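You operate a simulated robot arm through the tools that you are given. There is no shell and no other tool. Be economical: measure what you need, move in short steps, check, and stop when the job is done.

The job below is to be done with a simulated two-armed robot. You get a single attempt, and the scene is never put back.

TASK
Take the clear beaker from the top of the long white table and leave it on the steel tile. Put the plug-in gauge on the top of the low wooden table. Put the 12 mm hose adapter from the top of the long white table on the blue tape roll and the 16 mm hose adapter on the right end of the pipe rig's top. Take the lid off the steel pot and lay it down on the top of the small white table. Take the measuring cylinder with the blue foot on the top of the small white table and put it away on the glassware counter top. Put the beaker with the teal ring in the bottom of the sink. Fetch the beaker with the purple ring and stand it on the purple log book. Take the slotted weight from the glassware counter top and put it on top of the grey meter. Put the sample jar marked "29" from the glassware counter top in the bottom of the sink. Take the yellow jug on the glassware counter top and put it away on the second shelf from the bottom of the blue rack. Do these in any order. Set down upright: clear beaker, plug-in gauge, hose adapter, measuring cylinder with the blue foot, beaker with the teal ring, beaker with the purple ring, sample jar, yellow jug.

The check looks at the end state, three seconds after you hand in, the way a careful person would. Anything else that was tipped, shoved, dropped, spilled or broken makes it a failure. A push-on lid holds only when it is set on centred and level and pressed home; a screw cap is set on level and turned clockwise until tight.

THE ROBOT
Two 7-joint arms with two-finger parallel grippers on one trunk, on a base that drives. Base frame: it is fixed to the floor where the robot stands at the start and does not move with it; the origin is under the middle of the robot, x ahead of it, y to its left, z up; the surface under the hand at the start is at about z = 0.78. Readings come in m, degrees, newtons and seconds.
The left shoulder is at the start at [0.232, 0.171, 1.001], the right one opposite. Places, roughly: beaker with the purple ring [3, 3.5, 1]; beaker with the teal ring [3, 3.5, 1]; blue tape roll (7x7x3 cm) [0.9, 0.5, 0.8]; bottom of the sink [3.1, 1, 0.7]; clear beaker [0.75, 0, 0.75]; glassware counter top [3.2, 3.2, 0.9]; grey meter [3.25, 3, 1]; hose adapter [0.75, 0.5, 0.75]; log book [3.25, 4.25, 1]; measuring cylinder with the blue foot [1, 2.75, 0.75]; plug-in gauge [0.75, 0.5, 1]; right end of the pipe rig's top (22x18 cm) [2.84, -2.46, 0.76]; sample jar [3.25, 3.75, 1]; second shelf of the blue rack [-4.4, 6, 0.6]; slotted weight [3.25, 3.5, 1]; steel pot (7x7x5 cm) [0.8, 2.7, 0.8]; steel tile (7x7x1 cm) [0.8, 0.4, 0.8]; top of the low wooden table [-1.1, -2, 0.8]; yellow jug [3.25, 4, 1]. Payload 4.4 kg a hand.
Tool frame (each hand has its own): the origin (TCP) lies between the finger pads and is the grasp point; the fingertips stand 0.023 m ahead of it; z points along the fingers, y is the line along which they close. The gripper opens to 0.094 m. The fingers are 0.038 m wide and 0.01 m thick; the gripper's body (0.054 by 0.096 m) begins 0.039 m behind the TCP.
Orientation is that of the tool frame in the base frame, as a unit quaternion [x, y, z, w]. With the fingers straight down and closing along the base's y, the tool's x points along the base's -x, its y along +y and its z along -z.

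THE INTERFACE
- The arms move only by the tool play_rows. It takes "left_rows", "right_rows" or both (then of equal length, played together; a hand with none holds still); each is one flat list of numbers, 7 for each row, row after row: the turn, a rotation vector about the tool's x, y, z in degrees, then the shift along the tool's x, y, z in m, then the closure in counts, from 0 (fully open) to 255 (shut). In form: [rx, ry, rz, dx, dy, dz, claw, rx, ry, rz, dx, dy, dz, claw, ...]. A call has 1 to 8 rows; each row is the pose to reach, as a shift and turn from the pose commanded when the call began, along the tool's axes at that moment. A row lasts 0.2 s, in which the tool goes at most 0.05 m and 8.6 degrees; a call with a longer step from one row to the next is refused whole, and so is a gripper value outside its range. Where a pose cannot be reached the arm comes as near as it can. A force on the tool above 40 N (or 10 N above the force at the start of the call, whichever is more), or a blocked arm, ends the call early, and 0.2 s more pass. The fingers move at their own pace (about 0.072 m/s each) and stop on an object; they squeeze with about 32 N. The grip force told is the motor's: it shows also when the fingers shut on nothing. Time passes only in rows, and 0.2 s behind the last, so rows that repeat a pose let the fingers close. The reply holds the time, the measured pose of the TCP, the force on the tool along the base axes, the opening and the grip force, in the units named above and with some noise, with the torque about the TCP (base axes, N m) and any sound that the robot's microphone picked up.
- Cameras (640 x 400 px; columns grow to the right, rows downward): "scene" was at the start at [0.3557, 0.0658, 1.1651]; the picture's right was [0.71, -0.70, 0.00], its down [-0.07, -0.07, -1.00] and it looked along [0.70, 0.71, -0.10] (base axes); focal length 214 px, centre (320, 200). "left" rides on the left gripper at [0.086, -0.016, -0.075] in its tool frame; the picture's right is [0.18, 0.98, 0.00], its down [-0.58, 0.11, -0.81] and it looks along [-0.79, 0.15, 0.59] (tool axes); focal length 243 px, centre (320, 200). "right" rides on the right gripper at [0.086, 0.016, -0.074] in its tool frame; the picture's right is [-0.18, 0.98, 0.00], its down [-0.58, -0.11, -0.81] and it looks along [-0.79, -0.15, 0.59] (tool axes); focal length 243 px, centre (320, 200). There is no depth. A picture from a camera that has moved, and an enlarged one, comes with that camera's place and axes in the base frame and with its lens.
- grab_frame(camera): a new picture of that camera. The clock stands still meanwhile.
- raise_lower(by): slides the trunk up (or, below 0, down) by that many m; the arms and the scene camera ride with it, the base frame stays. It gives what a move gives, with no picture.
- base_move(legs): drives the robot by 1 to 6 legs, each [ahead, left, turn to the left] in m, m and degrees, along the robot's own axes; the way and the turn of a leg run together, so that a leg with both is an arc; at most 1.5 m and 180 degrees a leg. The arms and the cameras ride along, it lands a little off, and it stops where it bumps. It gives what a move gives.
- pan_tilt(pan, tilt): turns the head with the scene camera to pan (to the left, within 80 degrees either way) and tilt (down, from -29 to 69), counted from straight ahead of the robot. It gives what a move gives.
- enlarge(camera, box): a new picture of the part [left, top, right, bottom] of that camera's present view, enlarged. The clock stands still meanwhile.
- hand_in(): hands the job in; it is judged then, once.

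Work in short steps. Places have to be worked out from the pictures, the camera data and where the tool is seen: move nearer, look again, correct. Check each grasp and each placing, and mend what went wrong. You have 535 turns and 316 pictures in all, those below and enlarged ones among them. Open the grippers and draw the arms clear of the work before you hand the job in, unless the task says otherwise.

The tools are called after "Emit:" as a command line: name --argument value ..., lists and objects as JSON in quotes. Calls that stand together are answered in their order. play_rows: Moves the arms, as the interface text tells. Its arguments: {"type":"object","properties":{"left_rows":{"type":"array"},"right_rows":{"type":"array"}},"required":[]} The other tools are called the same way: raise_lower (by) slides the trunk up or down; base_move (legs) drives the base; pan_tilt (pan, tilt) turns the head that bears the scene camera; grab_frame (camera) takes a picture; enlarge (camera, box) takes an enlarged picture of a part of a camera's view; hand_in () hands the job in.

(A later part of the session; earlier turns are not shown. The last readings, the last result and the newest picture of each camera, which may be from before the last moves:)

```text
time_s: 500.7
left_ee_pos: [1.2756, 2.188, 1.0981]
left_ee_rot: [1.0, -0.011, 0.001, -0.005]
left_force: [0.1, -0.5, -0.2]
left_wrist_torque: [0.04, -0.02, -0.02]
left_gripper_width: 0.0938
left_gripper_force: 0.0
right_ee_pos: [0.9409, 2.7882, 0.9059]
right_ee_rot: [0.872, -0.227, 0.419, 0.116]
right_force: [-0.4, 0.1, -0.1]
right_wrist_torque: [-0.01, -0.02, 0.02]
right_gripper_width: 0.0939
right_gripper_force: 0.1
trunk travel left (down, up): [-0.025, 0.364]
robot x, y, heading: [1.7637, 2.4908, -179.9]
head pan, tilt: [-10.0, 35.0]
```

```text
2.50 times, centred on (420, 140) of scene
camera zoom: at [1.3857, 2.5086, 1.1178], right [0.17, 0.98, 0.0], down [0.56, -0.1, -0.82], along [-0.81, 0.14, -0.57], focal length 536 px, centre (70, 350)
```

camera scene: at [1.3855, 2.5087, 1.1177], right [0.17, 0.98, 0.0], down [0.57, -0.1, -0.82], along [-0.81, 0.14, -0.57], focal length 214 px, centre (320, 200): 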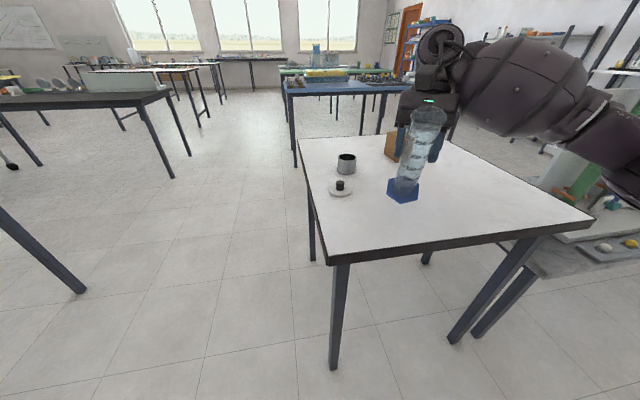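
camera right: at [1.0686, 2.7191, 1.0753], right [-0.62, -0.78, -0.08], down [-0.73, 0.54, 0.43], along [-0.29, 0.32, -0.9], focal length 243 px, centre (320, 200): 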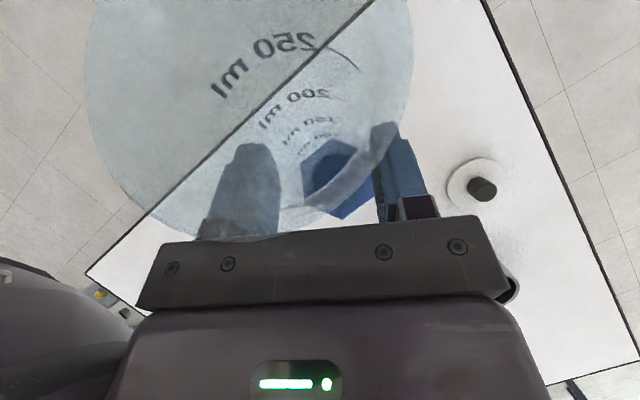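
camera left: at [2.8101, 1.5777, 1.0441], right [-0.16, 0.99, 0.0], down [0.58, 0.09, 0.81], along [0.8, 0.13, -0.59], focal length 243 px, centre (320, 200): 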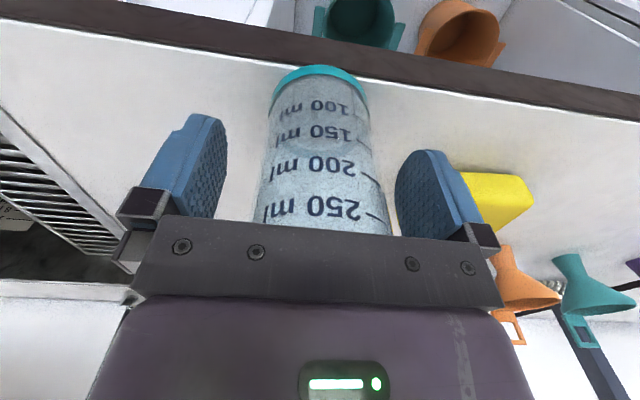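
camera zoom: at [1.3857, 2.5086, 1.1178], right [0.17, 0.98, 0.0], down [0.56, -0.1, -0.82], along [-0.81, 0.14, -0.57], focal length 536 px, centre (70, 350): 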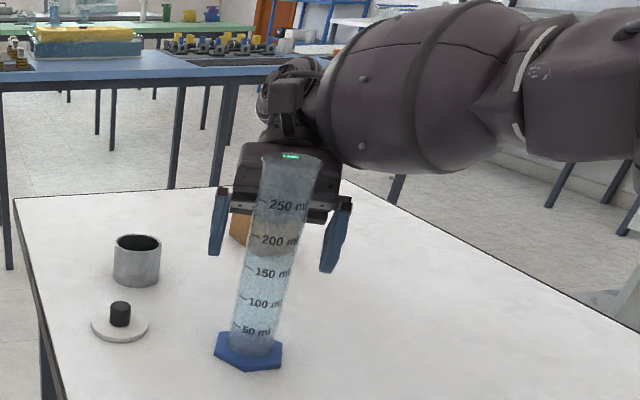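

Upright and free. I retreat by driving the base so the hand slides straight off behind the tube.

Emit:
base_move --legs '[[0.09, -0.05, 0]]'

Emit:
enlarge --camera "scene" --box '[320, 60, 520, 240]'

```text
time_s: 501.9
left_ee_pos: [1.1872, 2.2394, 1.0964]
left_ee_rot: [1.0, -0.013, 0.002, -0.004]
left_force: [-0.9, -1.0, -0.1]
left_wrist_torque: [0.02, -0.02, 0.01]
left_gripper_width: 0.094
left_gripper_force: 0.0
right_ee_pos: [0.8501, 2.8379, 0.9058]
right_ee_rot: [0.872, -0.226, 0.419, 0.115]
right_force: [-0.2, -0.2, -0.9]
right_wrist_torque: [-0.02, 0.0, -0.01]
right_gripper_width: 0.0941
right_gripper_force: 0.0
trunk travel left (down, up): [-0.025, 0.364]
robot x, y, heading: [1.6754, 2.5443, -180.0]
head pan, tilt: [-10.0, 35.0]
```

```text
2.22 times, centred on (420, 150) of scene
camera zoom: at [1.2956, 2.5585, 1.1176], right [0.17, 0.98, 0.0], down [0.57, -0.1, -0.82], along [-0.81, 0.14, -0.57], focal length 477 px, centre (98, 311)
```

zoom: 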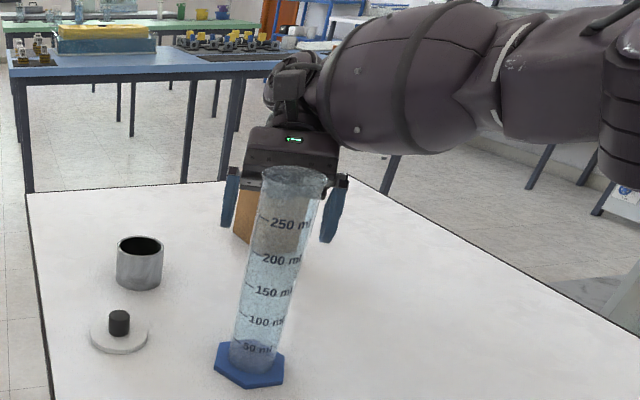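

Cylinder stands upright at ≈(0.948,2.780). I raise the hand, then rotate it back to vertical.

Emit:
play_rows --right_rows '[0, 0, 0, 0.035, 0, -0.028, 0, 0, 0, 0, 0.07, 0, -0.056, 0, 0, 0, 0, 0.105, 0, -0.084, 0, 0, 0, 0, 0.14, 0, -0.112, 0, 0, 0, 0, 0.17, 0, -0.135, 0]'

Emit:
play_rows --right_rows '[1.986, -7.17, -3.85, 0, 0, 0, 0, 3.97, -14.34, -7.7, 0, 0, 0, 0, 5.96, -21.5, -11.55, 0, 0, 0, 0, 7.94, -28.7, -15.4, 0, 0, 0, 0, 9.93, -35.85, -19.25, 0, 0, 0, 0, 11.9, -43.0, -23.1, 0, 0, 0, 0, 13.9, -50.2, -26.95, 0, 0, 0, 0]'

```text
time_s: 503.1
left_ee_pos: [1.1887, 2.2372, 1.0982]
left_ee_rot: [1.0, -0.012, 0.0, -0.007]
left_force: [0.3, -0.8, 0.9]
left_wrist_torque: [0.07, 0.01, 0.02]
left_gripper_width: 0.0939
left_gripper_force: 0.1
right_ee_pos: [0.8823, 2.798, 1.0495]
right_ee_rot: [0.872, -0.226, 0.417, 0.116]
right_force: [-0.1, -0.7, 0.2]
right_wrist_torque: [0.08, 0.04, 0.0]
right_gripper_width: 0.0938
right_gripper_force: 0.1
right hand out of reach, approached as far as the arm can: row 2, 3, 4, 5
trunk travel left (down, up): [-0.025, 0.364]
robot x, y, heading: [1.6759, 2.5411, -179.9]
head pan, tilt: [-10.0, 35.0]
```

```text
time_s: 504.7
left_ee_pos: [1.1869, 2.2395, 1.0969]
left_ee_rot: [1.0, -0.012, 0.001, -0.004]
left_force: [1.0, -1.0, 0.0]
left_wrist_torque: [-0.02, 0.01, -0.03]
left_gripper_width: 0.094
left_gripper_force: 0.1
right_ee_pos: [0.8812, 2.8012, 1.0456]
right_ee_rot: [1.0, -0.001, -0.001, -0.001]
right_force: [-0.1, -0.5, -0.1]
right_wrist_torque: [0.01, 0.04, 0.02]
right_gripper_width: 0.094
right_gripper_force: 0.1
trunk travel left (down, up): [-0.025, 0.364]
robot x, y, heading: [1.677, 2.5425, -179.9]
head pan, tilt: [-10.0, 35.0]
```

The arm drifted toward the cylinder while rising; I check it is still standing.

Emit:
grab_frame --camera "right"

Emit:
enlarge --camera "scene" --box '[320, 60, 520, 240]'

```text
80 pictures are left
camera right: at [0.9685, 2.7843, 1.1209], right [-0.19, -0.98, 0.0], down [-0.58, 0.11, 0.81], along [-0.79, 0.15, -0.59], focal length 243 px, centre (320, 200)
```

right: 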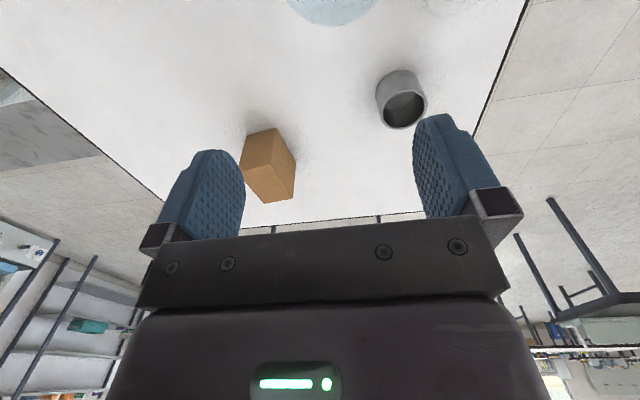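

```text
2.22 times, centred on (420, 150) of scene
camera zoom: at [1.2962, 2.5583, 1.1178], right [0.17, 0.98, 0.0], down [0.56, -0.1, -0.82], along [-0.81, 0.14, -0.57], focal length 477 px, centre (98, 311)
```

zoom: 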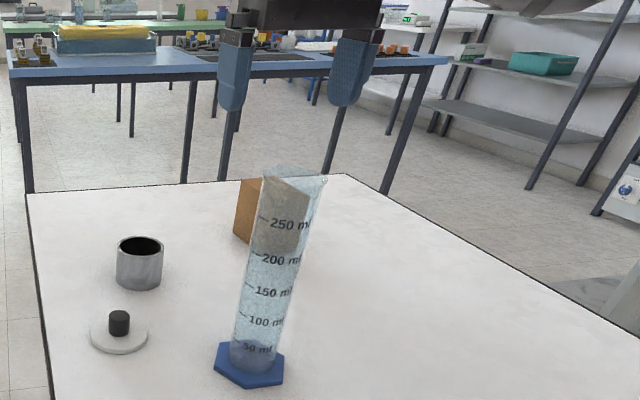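

Still upright. Axis ≈(0.945,2.781). I move directly above it with the vertical hand.

Emit:
play_rows --right_rows '[0, 0, 0, 0, 0, -0.04, 0, 0, 0, 0, 0.035, 0.01, -0.045, 0, 0, 0, 0, 0.064, 0.02, -0.045, 0]'

Emit:
grab_frame --camera "right"

```text
time_s: 505.5
left_ee_pos: [1.1856, 2.2392, 1.0978]
left_ee_rot: [1.0, -0.013, 0.001, -0.004]
left_force: [0.2, 0.6, 0.1]
left_wrist_torque: [0.0, -0.01, 0.0]
left_gripper_width: 0.0942
left_gripper_force: 0.0
right_ee_pos: [0.9461, 2.7818, 1.0911]
right_ee_rot: [1.0, -0.001, 0.0, -0.001]
right_force: [-0.6, 0.4, 0.3]
right_wrist_torque: [-0.02, -0.02, 0.03]
right_gripper_width: 0.0939
right_gripper_force: 0.1
trunk travel left (down, up): [-0.025, 0.364]
robot x, y, heading: [1.6763, 2.5421, -180.2]
head pan, tilt: [-10.0, 35.0]
```

```text
78 pictures are left
camera right: at [1.0326, 2.7642, 1.1656], right [-0.19, -0.98, 0.0], down [-0.58, 0.11, 0.81], along [-0.79, 0.15, -0.59], focal length 243 px, centre (320, 200)
```

right: 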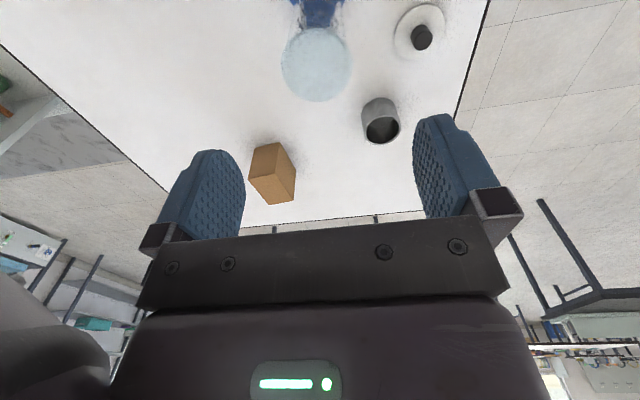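

Rim at (0.957,2.780). I adjust 8 mm and descend to z≈0.965.

Emit:
play_rows --right_rows '[0, 0, 0, 0.008, 0.002, 0.03, 0, 0, 0, 0, 0.009, 0.002, 0.065, 0, 0, 0, 0, 0.009, 0.002, 0.1, 0, 0, 0, 0, 0.009, 0.002, 0.122, 0]'

Emit:
grab_frame --camera "right"

```text
time_s: 506.5
left_ee_pos: [1.1871, 2.2391, 1.0976]
left_ee_rot: [1.0, -0.012, 0.001, -0.005]
left_force: [-0.1, -0.1, 0.0]
left_wrist_torque: [0.0, 0.02, 0.02]
left_gripper_width: 0.0938
left_gripper_force: 0.0
right_ee_pos: [0.9525, 2.7792, 0.9698]
right_ee_rot: [1.0, 0.0, -0.001, -0.002]
right_force: [0.0, 0.3, -0.2]
right_wrist_torque: [0.04, 0.04, 0.0]
right_gripper_width: 0.0943
right_gripper_force: 0.1
trunk travel left (down, up): [-0.025, 0.364]
robot x, y, heading: [1.6789, 2.5474, -180.2]
head pan, tilt: [-10.0, 35.0]
```

```text
77 pictures are left
camera right: at [1.0413, 2.7617, 1.0442], right [-0.19, -0.98, 0.0], down [-0.58, 0.11, 0.81], along [-0.79, 0.15, -0.59], focal length 243 px, centre (320, 200)
```

right: 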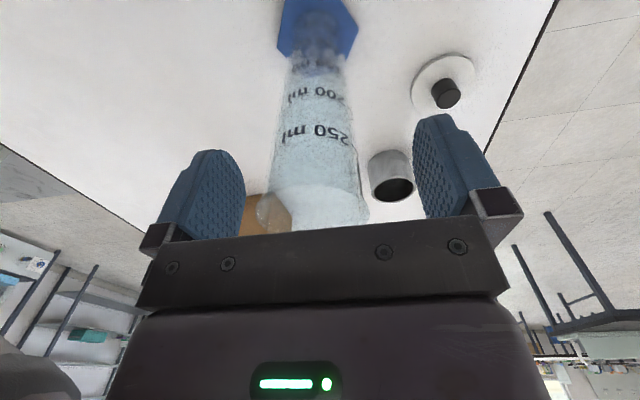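

Centred. Close and lift.

Emit:
play_rows --right_rows '[0, 0, 0, 0, 0, 0, 255, 0, 0, 0, 0, 0, 0, 255, 0, 0, 0, 0, 0, 0, 255, 0, 0, 0, 0, 0, 0, 255, 0, 0, 0, 0, 0, -0.04, 255, 0, 0, 0, 0, 0, -0.085, 255, 0, 0, 0, 0.01, 0, -0.13, 255]'

Emit:
grab_frame --camera "right"

```text
time_s: 508.1
left_ee_pos: [1.189, 2.2385, 1.0996]
left_ee_rot: [1.0, -0.012, 0.001, -0.005]
left_force: [-0.1, 0.7, -0.3]
left_wrist_torque: [0.0, 0.03, 0.0]
left_gripper_width: 0.0942
left_gripper_force: 0.0
right_ee_pos: [0.9651, 2.7786, 1.1009]
right_ee_rot: [1.0, -0.002, -0.001, -0.001]
right_force: [0.6, -0.3, -1.0]
right_wrist_torque: [0.0, 0.02, 0.02]
right_gripper_width: 0.0442
right_gripper_force: 31.9
trunk travel left (down, up): [-0.025, 0.364]
robot x, y, heading: [1.6785, 2.5432, -180.1]
head pan, tilt: [-10.0, 35.0]
```

```text
76 pictures are left
camera right: at [1.0528, 2.7609, 1.1751], right [-0.19, -0.98, 0.0], down [-0.58, 0.11, 0.81], along [-0.79, 0.15, -0.59], focal length 243 px, centre (320, 200)
```

right: 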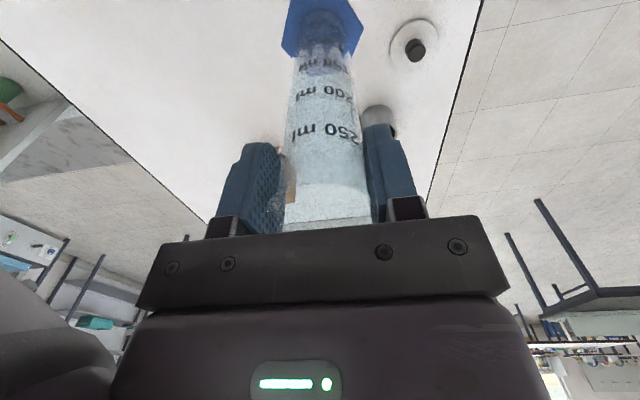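

Lifted, hanging vertical. I tuck it in, back up, turn around and drive to the glassware counter (freed spot ≈(2.93,3.45)).

Emit:
play_rows --right_rows '[0, 0, 0, 0.04, 0, -0.01, 255, 0, 0, 0, 0.08, 0, -0.02, 255, 0, 0, 0, 0.12, 0, -0.03, 255, 0, 0, 0, 0.16, 0, -0.04, 255, 0, 0, 0, 0.2, 0, -0.05, 255]'

Emit:
base_move --legs '[[-0.25, 0, 0], [0, 0, 90], [0, 0, 90]]'

Emit:
raise_lower --by 0.13

Emit:
pan_tilt --pan 10 --tilt 30

Emit:
grab_frame --camera "scene"

```text
time_s: 509.3
left_ee_pos: [1.1881, 2.2388, 1.0969]
left_ee_rot: [1.0, -0.012, 0.001, -0.004]
left_force: [0.0, 0.0, -0.4]
left_wrist_torque: [0.0, 0.03, 0.01]
left_gripper_width: 0.0941
left_gripper_force: 0.1
right_ee_pos: [1.1634, 2.7762, 1.1477]
right_ee_rot: [1.0, -0.001, -0.001, 0.0]
right_force: [0.2, 0.1, -1.9]
right_wrist_torque: [-0.01, -0.01, -0.01]
right_gripper_width: 0.0442
right_gripper_force: 31.9
trunk travel left (down, up): [-0.025, 0.364]
robot x, y, heading: [1.6742, 2.5433, -179.8]
head pan, tilt: [-10.0, 35.0]
```

```text
time_s: 518.8
left_ee_pos: [2.4147, 2.8522, 1.0973]
left_ee_rot: [0.008, 1.0, -0.006, -0.001]
left_force: [-0.3, 0.5, 0.0]
left_wrist_torque: [-0.02, -0.02, 0.04]
left_gripper_width: 0.0938
left_gripper_force: 0.1
right_ee_pos: [2.4427, 2.3123, 1.1492]
right_ee_rot: [-0.004, 1.0, -0.001, 0.0]
right_force: [0.4, 0.1, -1.5]
right_wrist_torque: [0.01, -0.01, -0.01]
right_gripper_width: 0.0442
right_gripper_force: 31.3
trunk travel left (down, up): [-0.025, 0.364]
robot x, y, heading: [1.9311, 2.5412, 0.4]
head pan, tilt: [-10.0, 35.0]
```

```text
time_s: 520.3
left_ee_pos: [2.4162, 2.849, 1.2258]
left_ee_rot: [0.008, 1.0, -0.007, -0.003]
left_force: [1.3, -0.1, -0.5]
left_wrist_torque: [-0.04, 0.01, 0.0]
left_gripper_width: 0.0943
left_gripper_force: 0.0
right_ee_pos: [2.445, 2.3132, 1.2758]
right_ee_rot: [-0.003, 1.0, -0.001, -0.002]
right_force: [0.8, 0.9, -0.4]
right_wrist_torque: [-0.01, 0.03, 0.0]
right_gripper_width: 0.0442
right_gripper_force: 31.8
trunk travel left (down, up): [-0.155, 0.234]
robot x, y, heading: [1.9294, 2.5423, 0.5]
head pan, tilt: [-10.0, 35.0]
```

```text
time_s: 521.2
left_ee_pos: [2.4123, 2.851, 1.2283]
left_ee_rot: [0.008, 1.0, -0.005, -0.001]
left_force: [-0.4, 1.0, -0.6]
left_wrist_torque: [0.03, -0.02, -0.02]
left_gripper_width: 0.094
left_gripper_force: 0.0
right_ee_pos: [2.443, 2.3128, 1.2788]
right_ee_rot: [-0.003, 1.0, 0.0, 0.0]
right_force: [1.0, 0.0, -1.2]
right_wrist_torque: [-0.01, 0.01, -0.01]
right_gripper_width: 0.0444
right_gripper_force: 31.5
trunk travel left (down, up): [-0.155, 0.234]
robot x, y, heading: [1.9232, 2.5436, 0.4]
head pan, tilt: [10.0, 30.0]
```

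```text
75 pictures are left
camera scene: at [2.1871, 2.5609, 1.2864], right [0.18, -0.98, 0.0], down [-0.49, -0.09, -0.87], along [0.85, 0.16, -0.5], focal length 214 px, centre (320, 200)
```

scene: 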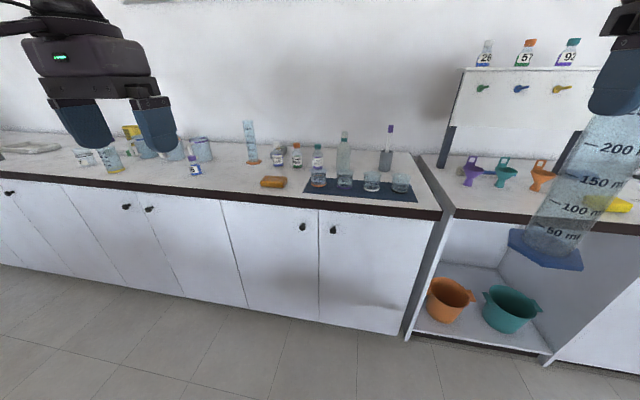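

I drive to the counter spot (robot to ≈(2.27,3.69)).

Emit:
base_move --legs '[[0, 1.15, -0.4], [0.34, 0, 0]]'

Emit:
grab_frame --camera "right"

Emit:
grab_frame --camera "scene"

```text
time_s: 533.2
left_ee_pos: [2.7467, 3.9863, 1.2263]
left_ee_rot: [0.006, 1.0, -0.005, -0.001]
left_force: [0.6, 1.4, -0.5]
left_wrist_torque: [0.02, -0.01, -0.01]
left_gripper_width: 0.0939
left_gripper_force: 0.1
right_ee_pos: [2.7776, 3.4478, 1.2802]
right_ee_rot: [-0.004, 1.0, -0.001, 0.001]
right_force: [0.5, 0.0, -1.4]
right_wrist_torque: [0.03, 0.0, 0.02]
right_gripper_width: 0.0441
right_gripper_force: 32.2
trunk travel left (down, up): [-0.155, 0.234]
robot x, y, heading: [2.2563, 3.6755, 0.6]
head pan, tilt: [10.0, 30.0]
```

```text
74 pictures are left
camera right: at [2.6915, 3.4628, 1.3535], right [0.17, 0.98, 0.0], down [0.58, -0.1, 0.81], along [0.79, -0.14, -0.59], focal length 243 px, centre (320, 200)
```

right: 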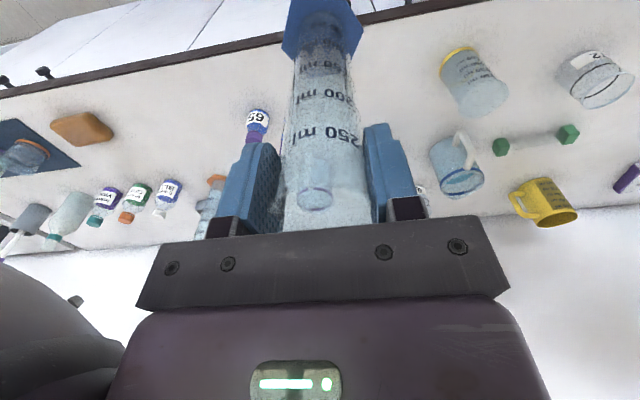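

```text
73 pictures are left
camera scene: at [2.5209, 3.6954, 1.2865], right [0.19, -0.98, 0.0], down [-0.49, -0.09, -0.87], along [0.85, 0.16, -0.5], focal length 214 px, centre (320, 200)
```

scene: 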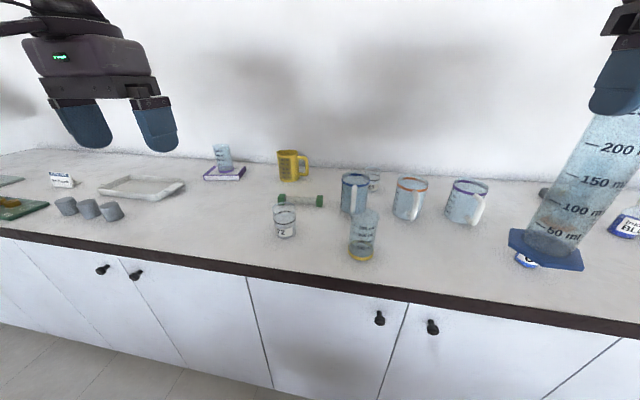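

Clear. I extend to (2.94,3.46) and lower to z≈1.12.

Emit:
play_rows --right_rows '[0, 0, 0, -0.04, 0.003, 0.02, 255, 0, 0, 0, -0.08, 0.006, 0.04, 255, 0, 0, 0, -0.12, 0.009, 0.06, 255, 0, 0, 0, -0.16, 0.012, 0.08, 255, 0, 0, 0, -0.162, 0.012, 0.12, 255, 0, 0, 0, -0.162, 0.012, 0.16, 255]'

Emit:
grab_frame --camera "right"

```text
time_s: 534.6
left_ee_pos: [2.7484, 3.9854, 1.2261]
left_ee_rot: [0.006, 1.0, -0.005, -0.002]
left_force: [0.2, 0.7, -0.9]
left_wrist_torque: [0.0, 0.0, 0.0]
left_gripper_width: 0.0939
left_gripper_force: 0.1
right_ee_pos: [2.9408, 3.4615, 1.115]
right_ee_rot: [-0.005, 1.0, 0.0, 0.0]
right_force: [0.4, 0.6, -0.7]
right_wrist_torque: [0.02, 0.01, 0.01]
right_gripper_width: 0.0445
right_gripper_force: 32.2
trunk travel left (down, up): [-0.155, 0.234]
robot x, y, heading: [2.2576, 3.6784, 0.4]
head pan, tilt: [10.0, 30.0]
```

```text
72 pictures are left
camera right: at [2.8551, 3.476, 1.1911], right [0.17, 0.98, 0.0], down [0.58, -0.1, 0.81], along [0.79, -0.14, -0.59], focal length 243 px, centre (320, 200)
```

right: 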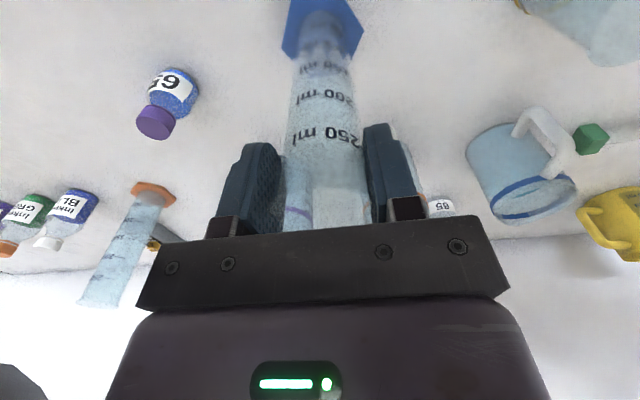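

Good. Lower in guarded steps to touch the counter.

Emit:
play_rows --right_rows '[0, 0, 0, 0, 0, 0.01, 255, 0, 0, 0, 0, 0, 0.016, 255, 0, 0, 0, 0, 0, 0.021, 255, 0, 0, 0, 0, 0, 0.025, 255, 0, 0, 0, 0, 0, 0.029, 255]'

```text
time_s: 535.8
left_ee_pos: [2.7463, 3.9858, 1.2265]
left_ee_rot: [0.007, 1.0, -0.005, -0.001]
left_force: [-0.4, -0.6, 0.1]
left_wrist_torque: [0.04, -0.03, 0.01]
left_gripper_width: 0.0937
left_gripper_force: 0.1
right_ee_pos: [2.9387, 3.4607, 1.0904]
right_ee_rot: [-0.004, 1.0, -0.001, 0.001]
right_force: [0.6, 0.2, -0.2]
right_wrist_torque: [-0.04, 0.0, -0.04]
right_gripper_width: 0.0443
right_gripper_force: 31.4
trunk travel left (down, up): [-0.155, 0.234]
robot x, y, heading: [2.2573, 3.6778, 0.8]
head pan, tilt: [10.0, 30.0]
```

Emit:
play_rows --right_rows '[0, 0, 0, 0, 0, 0.004, 255, 0, 0, 0, 0, 0, 0.007, 255, 0, 0, 0, 0, 0, 0.01, 255, 0, 0, 0, 0, 0, 0.013, 255]'

```text
time_s: 536.8
left_ee_pos: [2.7444, 3.9861, 1.2302]
left_ee_rot: [0.005, 1.0, -0.006, 0.001]
left_force: [-1.4, -1.2, 0.3]
left_wrist_torque: [0.0, -0.01, -0.03]
left_gripper_width: 0.0939
left_gripper_force: 0.0
right_ee_pos: [2.9384, 3.4605, 1.08]
right_ee_rot: [-0.004, 1.0, 0.001, 0.003]
right_force: [2.1, -3.7, 30.1]
right_wrist_torque: [-0.37, -0.41, -0.03]
right_gripper_width: 0.044
right_gripper_force: 31.8
trunk travel left (down, up): [-0.155, 0.234]
robot x, y, heading: [2.2582, 3.6785, 0.7]
head pan, tilt: [10.0, 30.0]
```

Contact. I unload, open gradually and rise straight up.

Emit:
play_rows --right_rows '[0, 0, 0, 0, 0, -0.005, 255, 0, 0, 0, 0, 0, -0.005, 131, 0, 0, 0, 0, 0, -0.005, 122, 0, 0, 0, 0, 0, -0.005, 100, 0, 0, 0, 0, 0, -0.005, 60, 0, 0, 0, 0, 0, -0.005, 0, 0, 0, 0, 0, 0, -0.04, 0, 0, 0, 0, 0, 0, -0.085, 0]'

Emit:
grab_frame --camera "right"

```text
time_s: 538.6
left_ee_pos: [2.7458, 3.9861, 1.2282]
left_ee_rot: [0.006, 1.0, -0.007, 0.001]
left_force: [-0.1, 0.5, 0.2]
left_wrist_torque: [-0.05, -0.01, -0.01]
left_gripper_width: 0.0939
left_gripper_force: 0.1
right_ee_pos: [2.9384, 3.4609, 1.1632]
right_ee_rot: [-0.006, 1.0, -0.001, 0.001]
right_force: [-0.4, 0.7, -0.1]
right_wrist_torque: [0.0, 0.0, 0.0]
right_gripper_width: 0.0941
right_gripper_force: 0.0
trunk travel left (down, up): [-0.155, 0.234]
robot x, y, heading: [2.2555, 3.6771, 0.7]
head pan, tilt: [10.0, 30.0]
```

```text
71 pictures are left
camera right: at [2.8523, 3.4761, 1.2378], right [0.17, 0.98, 0.0], down [0.58, -0.1, 0.81], along [0.8, -0.14, -0.59], focal length 243 px, centre (320, 200)
```

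right: 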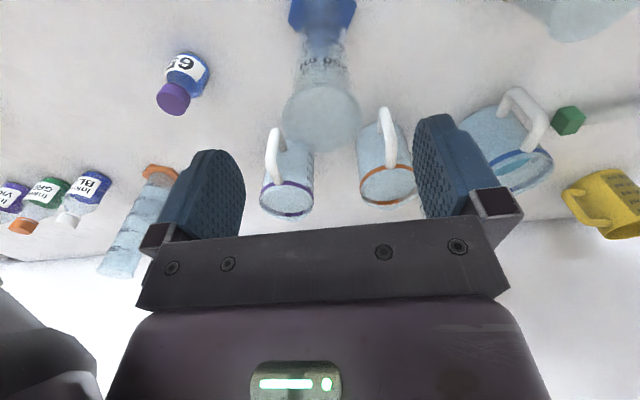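

Measuring cylinder is on the counter, upright. Last: the yellow jug. I reposition and look at its handle with the right wrist camera.

Emit:
play_rows --right_rows '[0, 0, 0, 0.0, 0, -0.04, 0, 0, 0, 0, 0.03, 0, -0.08, 0, 0, 0, 0, 0.06, 0, -0.1, 0]'

Emit:
base_move --legs '[[0, 0.6, -0.6], [0.25, 0, 0]]'

Emit:
grab_frame --camera "right"

Emit:
grab_frame --camera "scene"

```text
time_s: 539.4
left_ee_pos: [2.7467, 3.9873, 1.2281]
left_ee_rot: [0.005, 1.0, -0.005, -0.001]
left_force: [-0.4, 0.1, 0.4]
left_wrist_torque: [0.03, -0.03, -0.01]
left_gripper_width: 0.0941
left_gripper_force: 0.1
right_ee_pos: [2.8774, 3.461, 1.2622]
right_ee_rot: [-0.005, 1.0, -0.001, 0.001]
right_force: [0.0, 0.3, 1.4]
right_wrist_torque: [-0.04, -0.03, -0.01]
right_gripper_width: 0.0942
right_gripper_force: 0.0
trunk travel left (down, up): [-0.155, 0.234]
robot x, y, heading: [2.2615, 3.6778, 0.9]
head pan, tilt: [10.0, 30.0]
```

```text
time_s: 546.5
left_ee_pos: [2.9977, 4.5778, 1.2277]
left_ee_rot: [0.01, 1.0, -0.006, -0.001]
left_force: [-0.3, -0.1, 0.0]
left_wrist_torque: [0.0, 0.0, -0.03]
left_gripper_width: 0.094
left_gripper_force: 0.1
right_ee_pos: [3.1243, 4.0531, 1.2619]
right_ee_rot: [0.0, 1.0, -0.001, 0.001]
right_force: [0.4, 0.9, 0.4]
right_wrist_torque: [-0.02, -0.03, 0.03]
right_gripper_width: 0.094
right_gripper_force: 0.0
trunk travel left (down, up): [-0.155, 0.234]
robot x, y, heading: [2.509, 4.2761, 0.5]
head pan, tilt: [10.0, 30.0]
```

```text
70 pictures are left
camera right: at [3.0389, 4.0688, 1.3368], right [0.18, 0.98, 0.0], down [0.58, -0.11, 0.81], along [0.79, -0.15, -0.59], focal length 243 px, centre (320, 200)
```

right: 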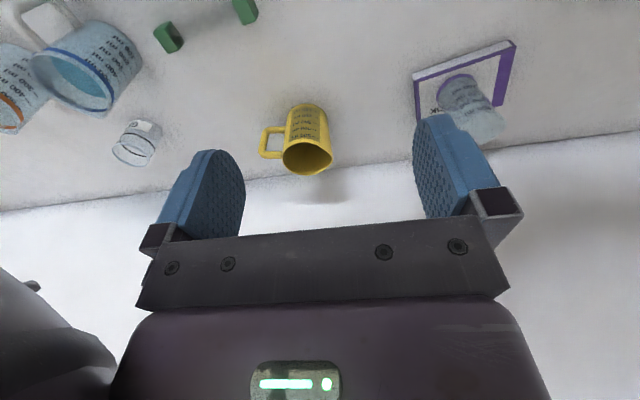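

```text
69 pictures are left
camera scene: at [2.769, 4.2902, 1.2865], right [0.18, -0.98, 0.0], down [-0.49, -0.09, -0.87], along [0.85, 0.15, -0.5], focal length 214 px, centre (320, 200)
```

scene: 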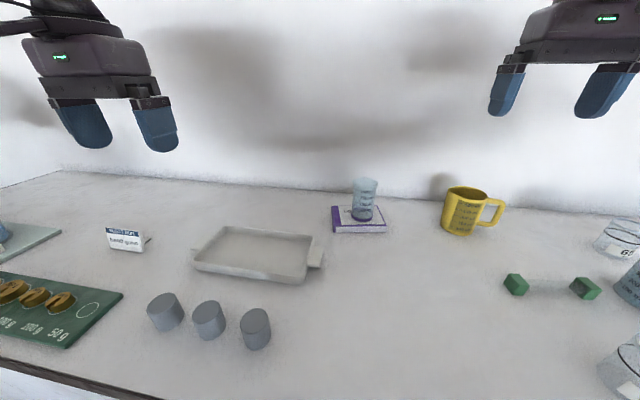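

I zoom in on the jug handle.

Emit:
enlarge --camera "right" --box '[240, 80, 360, 190]'

Emit:
enlarge --camera "scene" --box '[420, 165, 530, 250]'

```text
3.64 times, centred on (300, 135) of right
camera zoom: at [3.0389, 4.0688, 1.3368], right [0.18, 0.98, 0.0], down [0.58, -0.11, 0.81], along [0.79, -0.15, -0.59], focal length 882 px, centre (393, 436)
```

zoom: 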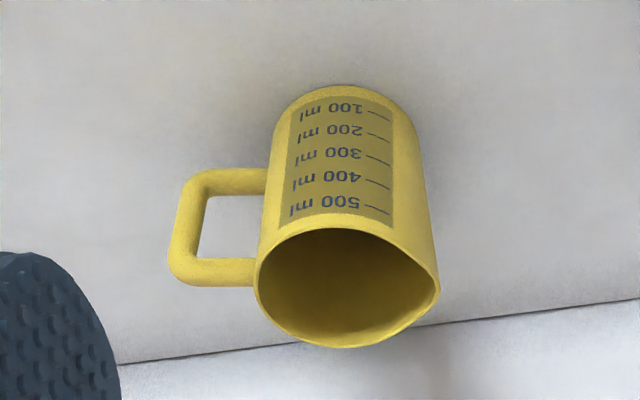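

```text
4.71 times, centred on (475, 208) of scene
camera zoom: at [2.769, 4.2902, 1.2865], right [0.18, -0.98, 0.0], down [-0.49, -0.09, -0.87], along [0.85, 0.15, -0.5], focal length 1009 px, centre (-409, 165)
```

zoom: 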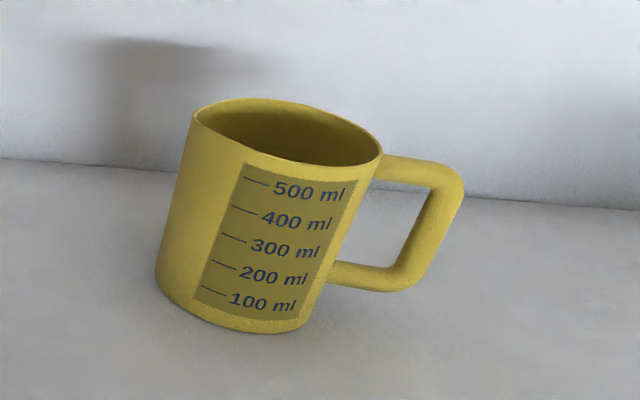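

Handle's outer bar at ≈(3.327,3.907), z 0.93–1.005. I step forward 4 cm and yaw the right hand 90° so it can pinch the handle with the jug ahead of the hand.

Emit:
base_move --legs '[[0.04, 0, 0]]'

Emit:
play_rows --right_rows '[0, 0, -8.2, -0.012, -0.016, 0.003, 60, 0, 0, -16.4, -0.024, -0.032, 0.006, 60, 0, 0, -24.6, -0.036, -0.048, 0.01, 60, 0, 0, -32.8, -0.048, -0.064, 0.015, 60, 0, 0, -41, -0.06, -0.08, 0.02, 60, 0, 0, -49.2, -0.072, -0.096, 0.025, 60, 0, 0, -57.4, -0.084, -0.11, 0.03, 60, 0, 0, -65.6, -0.09, -0.123, 0.04, 60]'

Emit:
play_rows --right_rows '[0, 0, -8.2, 0, 0, 0, 60, 0, 0, -16.4, 0, 0, 0, 60, 0, 0, -24.4, 0, 0, 0, 60]'

Emit:
grab_frame --camera "right"

```text
time_s: 547.4
left_ee_pos: [3.0361, 4.5781, 1.228]
left_ee_rot: [0.011, 1.0, -0.006, 0.0]
left_force: [-0.2, 0.3, -1.0]
left_wrist_torque: [0.01, 0.01, 0.0]
left_gripper_width: 0.0939
left_gripper_force: 0.0
right_ee_pos: [3.1643, 4.0542, 1.2619]
right_ee_rot: [0.0, 1.0, -0.001, 0.001]
right_force: [-0.4, 0.7, -0.8]
right_wrist_torque: [0.0, -0.01, -0.04]
right_gripper_width: 0.094
right_gripper_force: 0.1
trunk travel left (down, up): [-0.155, 0.234]
robot x, y, heading: [2.5456, 4.2756, 0.4]
head pan, tilt: [10.0, 30.0]
```

```text
time_s: 549.2
left_ee_pos: [3.0369, 4.5784, 1.2289]
left_ee_rot: [0.011, 1.0, -0.006, 0.0]
left_force: [-0.6, 0.2, 0.7]
left_wrist_torque: [0.0, 0.01, -0.01]
left_gripper_width: 0.0941
left_gripper_force: 0.0
right_ee_pos: [3.1138, 4.0689, 1.1974]
right_ee_rot: [-0.534, 0.846, 0.0, 0.001]
right_force: [0.2, -0.4, -0.3]
right_wrist_torque: [-0.01, 0.01, 0.01]
right_gripper_width: 0.0718
right_gripper_force: 0.0
right hand out of reach, approached as far as the arm can: row 5, 6, 7, 8
trunk travel left (down, up): [-0.155, 0.234]
robot x, y, heading: [2.5466, 4.2719, 0.1]
head pan, tilt: [10.0, 30.0]
```

```text
time_s: 550.0
left_ee_pos: [3.0363, 4.5789, 1.2275]
left_ee_rot: [0.01, 1.0, -0.006, 0.0]
left_force: [0.2, 0.3, -0.4]
left_wrist_torque: [-0.01, 0.01, -0.03]
left_gripper_width: 0.0941
left_gripper_force: 0.0
right_ee_pos: [3.0203, 4.1405, 1.1868]
right_ee_rot: [-0.706, 0.709, -0.001, -0.001]
right_force: [1.6, 0.3, 0.3]
right_wrist_torque: [-0.03, 0.02, -0.03]
right_gripper_width: 0.0721
right_gripper_force: 0.1
right hand out of reach, approached as far as the arm can: row 1, 2, 3
trunk travel left (down, up): [-0.155, 0.234]
robot x, y, heading: [2.5488, 4.2763, 0.2]
head pan, tilt: [10.0, 30.0]
```

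```text
66 pictures are left
camera right: at [3.0038, 4.0541, 1.2613], right [-0.98, 0.19, 0.0], down [0.11, 0.58, 0.81], along [0.15, 0.79, -0.59], focal length 243 px, centre (320, 200)
```

right: 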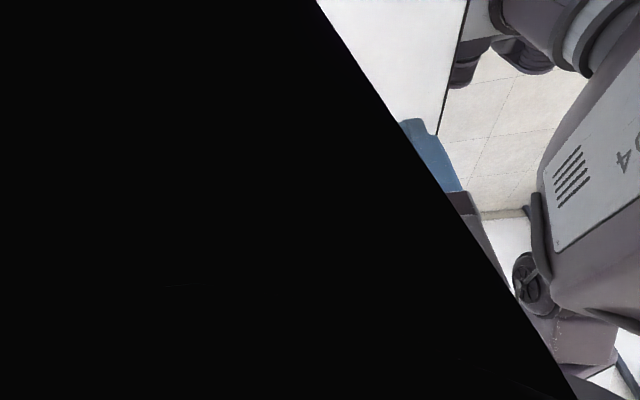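

The right arm can't do this yaw without fouling itself. I turn it back and use the left hand, which handles that yaw well.

Emit:
play_rows --right_rows '[0, 0, 8.4, 0, 0, -0.005, 0, 0, 0, 16.8, 0, 0, -0.01, 0, 0, 0, 25.2, 0, 0, -0.015, 0, 0, 0, 33.6, 0, 0, -0.02, 0, 0, 0, 42, 0, 0, -0.025, 0, 0, 0, 50.4, 0, 0, -0.03, 0, 0, 0, 58.8, 0, 0, -0.035, 0, 0, 0, 67.2, 0, 0, -0.04, 0]'

Emit:
play_rows --right_rows '[0, 0, 7.6, 0, 0, 0, 0, 0, 0, 15.2, 0, 0, 0, 0, 0, 0, 22.8, 0, 0, 0, 0]'

Emit:
grab_frame --camera "scene"

```text
time_s: 551.8
left_ee_pos: [3.0364, 4.5789, 1.2277]
left_ee_rot: [0.011, 1.0, -0.006, -0.001]
left_force: [0.3, -0.5, 0.7]
left_wrist_torque: [0.03, -0.01, 0.02]
left_gripper_width: 0.094
left_gripper_force: 0.1
right_ee_pos: [3.0189, 4.1406, 1.2273]
right_ee_rot: [-0.197, 0.98, -0.001, 0.0]
right_force: [0.1, 0.5, 0.8]
right_wrist_torque: [0.01, 0.0, 0.0]
right_gripper_width: 0.0941
right_gripper_force: 0.1
trunk travel left (down, up): [-0.155, 0.234]
robot x, y, heading: [2.5511, 4.2714, 0.5]
head pan, tilt: [10.0, 30.0]
```

```text
time_s: 552.6
left_ee_pos: [3.0373, 4.5796, 1.2287]
left_ee_rot: [0.011, 1.0, -0.006, -0.001]
left_force: [0.7, 0.6, -0.3]
left_wrist_torque: [0.04, -0.02, -0.03]
left_gripper_width: 0.0939
left_gripper_force: 0.1
right_ee_pos: [3.02, 4.1392, 1.226]
right_ee_rot: [0.0, 1.0, 0.0, 0.001]
right_force: [0.4, -0.3, 0.3]
right_wrist_torque: [0.01, 0.01, 0.03]
right_gripper_width: 0.0942
right_gripper_force: 0.0
trunk travel left (down, up): [-0.155, 0.234]
robot x, y, heading: [2.5475, 4.2745, 0.2]
head pan, tilt: [10.0, 30.0]
```

```text
65 pictures are left
camera scene: at [2.8084, 4.2903, 1.2864], right [0.18, -0.98, 0.0], down [-0.49, -0.09, -0.87], along [0.85, 0.15, -0.5], focal length 214 px, centre (320, 200)
```

scene: 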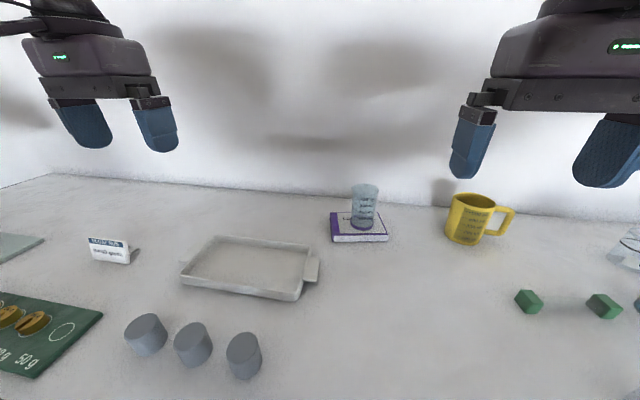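

All intact. I tuck the right hand back/up and shift the base right so the left hand faces the jug.

Emit:
play_rows --right_rows '[0, 0, 0, 0.04, 0, -0.015, 0, 0, 0, 0, 0.08, 0, -0.03, 0, 0, 0, 0, 0.12, 0, -0.045, 0, 0, 0, 0, 0.16, 0, -0.06, 0]'

Emit:
base_move --legs '[[-0.04, 0, 0], [0, -0.67, 0]]'

Emit:
grab_frame --camera "left"

```text
time_s: 553.6
left_ee_pos: [3.0366, 4.5791, 1.2277]
left_ee_rot: [0.011, 1.0, -0.006, 0.0]
left_force: [-0.3, -0.9, -0.1]
left_wrist_torque: [-0.04, 0.0, 0.01]
left_gripper_width: 0.0941
left_gripper_force: 0.0
right_ee_pos: [2.8576, 4.1385, 1.2877]
right_ee_rot: [0.0, 1.0, -0.001, 0.002]
right_force: [-0.4, 0.4, 0.2]
right_wrist_torque: [-0.03, 0.0, -0.01]
right_gripper_width: 0.0939
right_gripper_force: 0.0
trunk travel left (down, up): [-0.155, 0.234]
robot x, y, heading: [2.5517, 4.2717, 0.1]
head pan, tilt: [10.0, 30.0]
```

```text
time_s: 560.4
left_ee_pos: [2.9996, 3.9064, 1.227]
left_ee_rot: [0.013, 1.0, -0.005, -0.001]
left_force: [-0.2, 0.0, 0.1]
left_wrist_torque: [-0.01, 0.0, 0.01]
left_gripper_width: 0.0941
left_gripper_force: 0.0
right_ee_pos: [2.8196, 3.467, 1.2876]
right_ee_rot: [0.0, 1.0, -0.001, 0.001]
right_force: [0.8, -1.0, 0.5]
right_wrist_torque: [0.01, 0.04, 0.0]
right_gripper_width: 0.0941
right_gripper_force: 0.0
trunk travel left (down, up): [-0.155, 0.234]
robot x, y, heading: [2.509, 3.6025, -0.0]
head pan, tilt: [10.0, 30.0]
```

```text
64 pictures are left
camera left: at [2.911, 3.8922, 1.3025], right [-0.16, 0.99, -0.01], down [0.59, 0.1, 0.8], along [0.8, 0.12, -0.59], focal length 243 px, centre (320, 200)
```

left: 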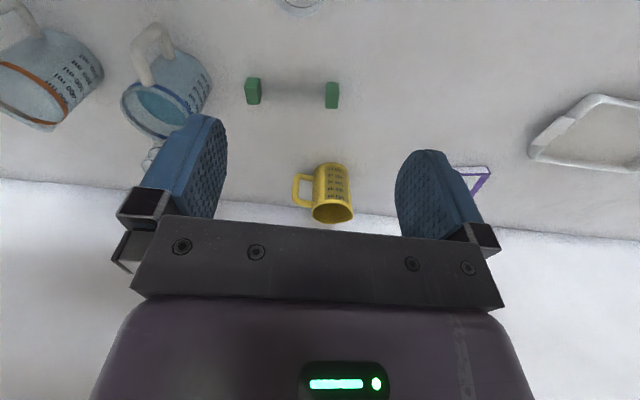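

I yaw the left hand −90° in place.

Emit:
play_rows --left_rows '[0, 0, -8.4, 0, 0, 0, 60, 0, 0, -16.8, 0, 0, 0, 60, 0, 0, -25.2, 0, 0, 0, 60, 0, 0, -33.6, 0, 0, 0, 60, 0, 0, -42, 0, 0, 0, 60, 0, 0, -50.4, 0, 0, 0, 60, 0, 0, -58.8, 0, 0, 0, 60, 0, 0, -67.2, 0, 0, 0, 60]'

Emit:
play_rows --left_rows '[0, 0, -7.6, 0, 0, 0, 60, 0, 0, -15.2, 0, 0, 0, 60, 0, 0, -22.8, 0, 0, 0, 60]'

```text
time_s: 562.2
left_ee_pos: [2.9979, 3.9061, 1.2275]
left_ee_rot: [-0.543, 0.84, -0.005, -0.003]
left_force: [-0.1, 0.2, -0.5]
left_wrist_torque: [-0.01, 0.02, 0.02]
left_gripper_width: 0.0719
left_gripper_force: 0.1
right_ee_pos: [2.8205, 3.4667, 1.2872]
right_ee_rot: [0.001, 1.0, -0.001, 0.001]
right_force: [-1.1, -0.3, -0.1]
right_wrist_torque: [0.03, 0.03, -0.01]
right_gripper_width: 0.0941
right_gripper_force: 0.1
trunk travel left (down, up): [-0.155, 0.234]
robot x, y, heading: [2.5067, 3.6055, 0.1]
head pan, tilt: [10.0, 30.0]
```

```text
time_s: 563.0
left_ee_pos: [2.9985, 3.9061, 1.2276]
left_ee_rot: [-0.699, 0.715, -0.004, -0.004]
left_force: [-0.1, 1.3, -0.4]
left_wrist_torque: [-0.02, 0.01, 0.05]
left_gripper_width: 0.0718
left_gripper_force: 0.0
right_ee_pos: [2.8202, 3.4674, 1.2865]
right_ee_rot: [0.0, 1.0, -0.001, 0.001]
right_force: [0.2, -1.1, 0.4]
right_wrist_torque: [0.01, -0.02, -0.01]
right_gripper_width: 0.0941
right_gripper_force: 0.2
trunk travel left (down, up): [-0.155, 0.234]
robot x, y, heading: [2.5116, 3.6019, -0.1]
head pan, tilt: [10.0, 30.0]
```

Yaw done without trouble. I move toward the handle and look.

Emit:
play_rows --left_rows '[0, 0, 0, 0.004, -0.04, 0.024, 60, 0, 0, 0, 0.008, -0.08, 0.048, 60, 0, 0, 0, 0.013, -0.12, 0.072, 60, 0, 0, 0, 0.017, -0.16, 0.096, 60, 0, 0, 0, 0.0214, -0.2, 0.12, 60]'

Emit:
grab_frame --camera "left"

```text
time_s: 564.2
left_ee_pos: [3.1989, 3.879, 1.1056]
left_ee_rot: [-0.699, 0.715, -0.003, -0.005]
left_force: [0.5, -1.4, 0.0]
left_wrist_torque: [0.01, 0.06, -0.02]
left_gripper_width: 0.072
left_gripper_force: 0.0
right_ee_pos: [2.8213, 3.4679, 1.2851]
right_ee_rot: [0.0, 1.0, -0.001, -0.001]
right_force: [0.8, 0.3, 0.1]
right_wrist_torque: [-0.01, 0.04, -0.03]
right_gripper_width: 0.0938
right_gripper_force: 0.0
trunk travel left (down, up): [-0.155, 0.234]
robot x, y, heading: [2.508, 3.6023, -0.1]
head pan, tilt: [10.0, 30.0]
```

```text
63 pictures are left
camera left: at [3.2118, 3.7927, 1.18], right [-0.99, -0.16, 0.01], down [-0.09, 0.59, 0.8], along [-0.13, 0.79, -0.6], focal length 243 px, centre (320, 200)
```

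left: 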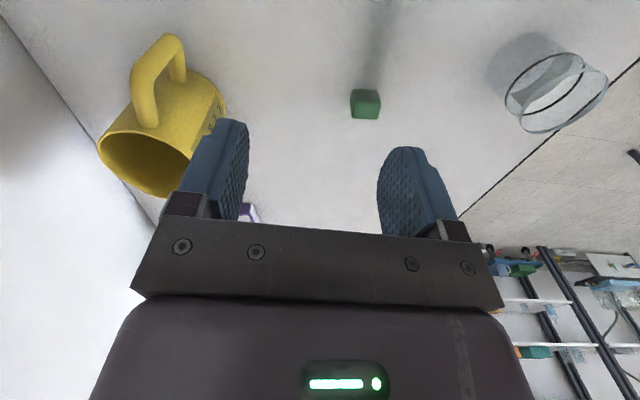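

Handle bar at ≈(3.336,3.912). I move laterally above it.

Emit:
play_rows --left_rows '[0, 0, 0, -0.012, -0.045, 0, 60, 0, 0, 0, -0.024, -0.09, 0, 60, 0, 0, 0, -0.036, -0.136, 0, 60, 0, 0, 0, -0.036, -0.136, 0.04, 60]'

Emit:
grab_frame --camera "left"

```text
time_s: 565.2
left_ee_pos: [3.2441, 3.9389, 1.0914]
left_ee_rot: [-0.698, 0.716, -0.004, -0.003]
left_force: [-0.2, 0.7, 0.4]
left_wrist_torque: [0.04, -0.05, 0.0]
left_gripper_width: 0.0721
left_gripper_force: 0.1
left hand out of reach, approached as far as the arm can: row 1, 2, 3, 4
right_ee_pos: [2.8194, 3.4662, 1.2873]
right_ee_rot: [0.001, 1.0, 0.0, 0.003]
right_force: [-0.5, -1.7, 0.2]
right_wrist_torque: [-0.01, -0.04, 0.01]
right_gripper_width: 0.0939
right_gripper_force: 0.0
trunk travel left (down, up): [-0.155, 0.234]
robot x, y, heading: [2.5108, 3.6009, 0.1]
head pan, tilt: [10.0, 30.0]
```

```text
62 pictures are left
camera left: at [3.2574, 3.852, 1.1668], right [-0.99, -0.16, 0.0], down [-0.09, 0.59, 0.8], along [-0.13, 0.79, -0.6], focal length 243 px, centre (320, 200)
```

left: 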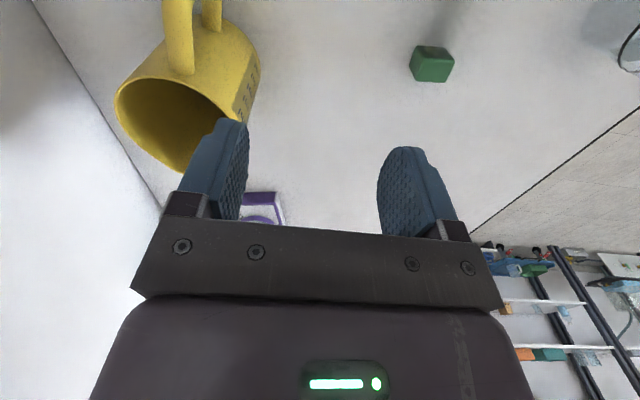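

Out of reach at this trunk height. I retreat slightly and lower the trunk 8 cm for more reach.

Emit:
play_rows --left_rows '[0, 0, 0, 0.02, 0.015, -0.025, 60, 0, 0, 0, 0.04, 0.03, -0.05, 60, 0, 0, 0, 0.06, 0.045, -0.07, 60]'

Emit:
raise_lower --by -0.07

```text
time_s: 566.0
left_ee_pos: [3.1996, 3.8808, 1.1624]
left_ee_rot: [-0.698, 0.716, -0.003, -0.004]
left_force: [-0.4, -0.1, 0.0]
left_wrist_torque: [0.03, -0.01, 0.02]
left_gripper_width: 0.0721
left_gripper_force: 0.1
right_ee_pos: [2.8182, 3.4664, 1.2873]
right_ee_rot: [0.001, 1.0, 0.0, 0.001]
right_force: [0.2, 0.7, -0.1]
right_wrist_torque: [-0.01, -0.05, 0.0]
right_gripper_width: 0.0938
right_gripper_force: 0.1
trunk travel left (down, up): [-0.155, 0.234]
robot x, y, heading: [2.5066, 3.6027, -0.1]
head pan, tilt: [10.0, 30.0]
```

```text
time_s: 566.8
left_ee_pos: [3.2102, 3.8823, 1.0863]
left_ee_rot: [-0.699, 0.715, 0.009, -0.018]
left_force: [0.3, -0.3, -0.5]
left_wrist_torque: [0.02, 0.04, 0.01]
left_gripper_width: 0.0718
left_gripper_force: 0.1
right_ee_pos: [2.8358, 3.4681, 1.227]
right_ee_rot: [0.005, 1.0, 0.0, -0.021]
right_force: [2.3, 1.4, 0.7]
right_wrist_torque: [0.0, 0.29, -0.08]
right_gripper_width: 0.0941
right_gripper_force: 0.1
trunk travel left (down, up): [-0.101, 0.287]
robot x, y, heading: [2.5072, 3.6028, -0.2]
head pan, tilt: [10.0, 30.0]
stopped: the force on the tool passed its limit at 87 N (the readings are from after the stop); the commanded pose is now the measured one
```

Something was touched (87 N). I look.

Emit:
pan_tilt --pan -20 --tilt 30

Emit:
grab_frame --camera "scene"

Emit:
grab_frame --camera "right"

```text
time_s: 567.8
left_ee_pos: [3.2074, 3.881, 1.0925]
left_ee_rot: [-0.698, 0.716, 0.007, -0.015]
left_force: [0.2, -0.3, 0.4]
left_wrist_torque: [0.02, 0.02, -0.01]
left_gripper_width: 0.0723
left_gripper_force: 0.0
right_ee_pos: [2.8309, 3.4664, 1.231]
right_ee_rot: [0.0, 1.0, -0.002, -0.018]
right_force: [-21.7, -59.8, 15.8]
right_wrist_torque: [1.31, 1.92, 1.95]
right_gripper_width: 0.0674
right_gripper_force: 0.0
trunk travel left (down, up): [-0.101, 0.287]
robot x, y, heading: [2.5084, 3.603, -0.0]
head pan, tilt: [-20.0, 30.0]
```

```text
61 pictures are left
camera scene: at [2.8244, 3.5838, 1.2207], right [-0.21, -0.98, 0.0], down [-0.49, 0.11, -0.86], along [0.85, -0.18, -0.5], focal length 214 px, centre (320, 200)
```

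scene: 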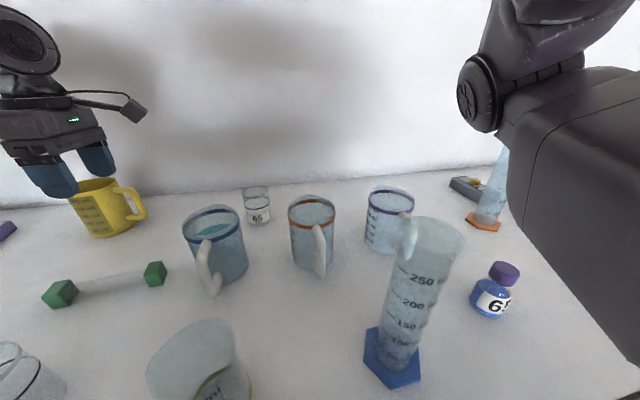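

```text
60 pictures are left
camera right: at [2.7491, 3.4826, 1.3081], right [0.18, 0.98, -0.01], down [0.61, -0.11, 0.78], along [0.77, -0.15, -0.62], focal length 243 px, centre (320, 200)
```

right: 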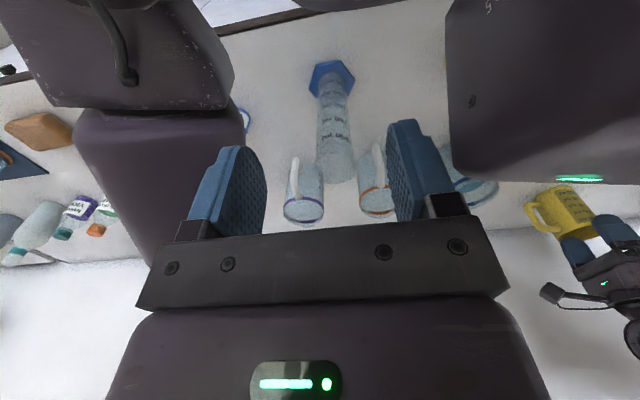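

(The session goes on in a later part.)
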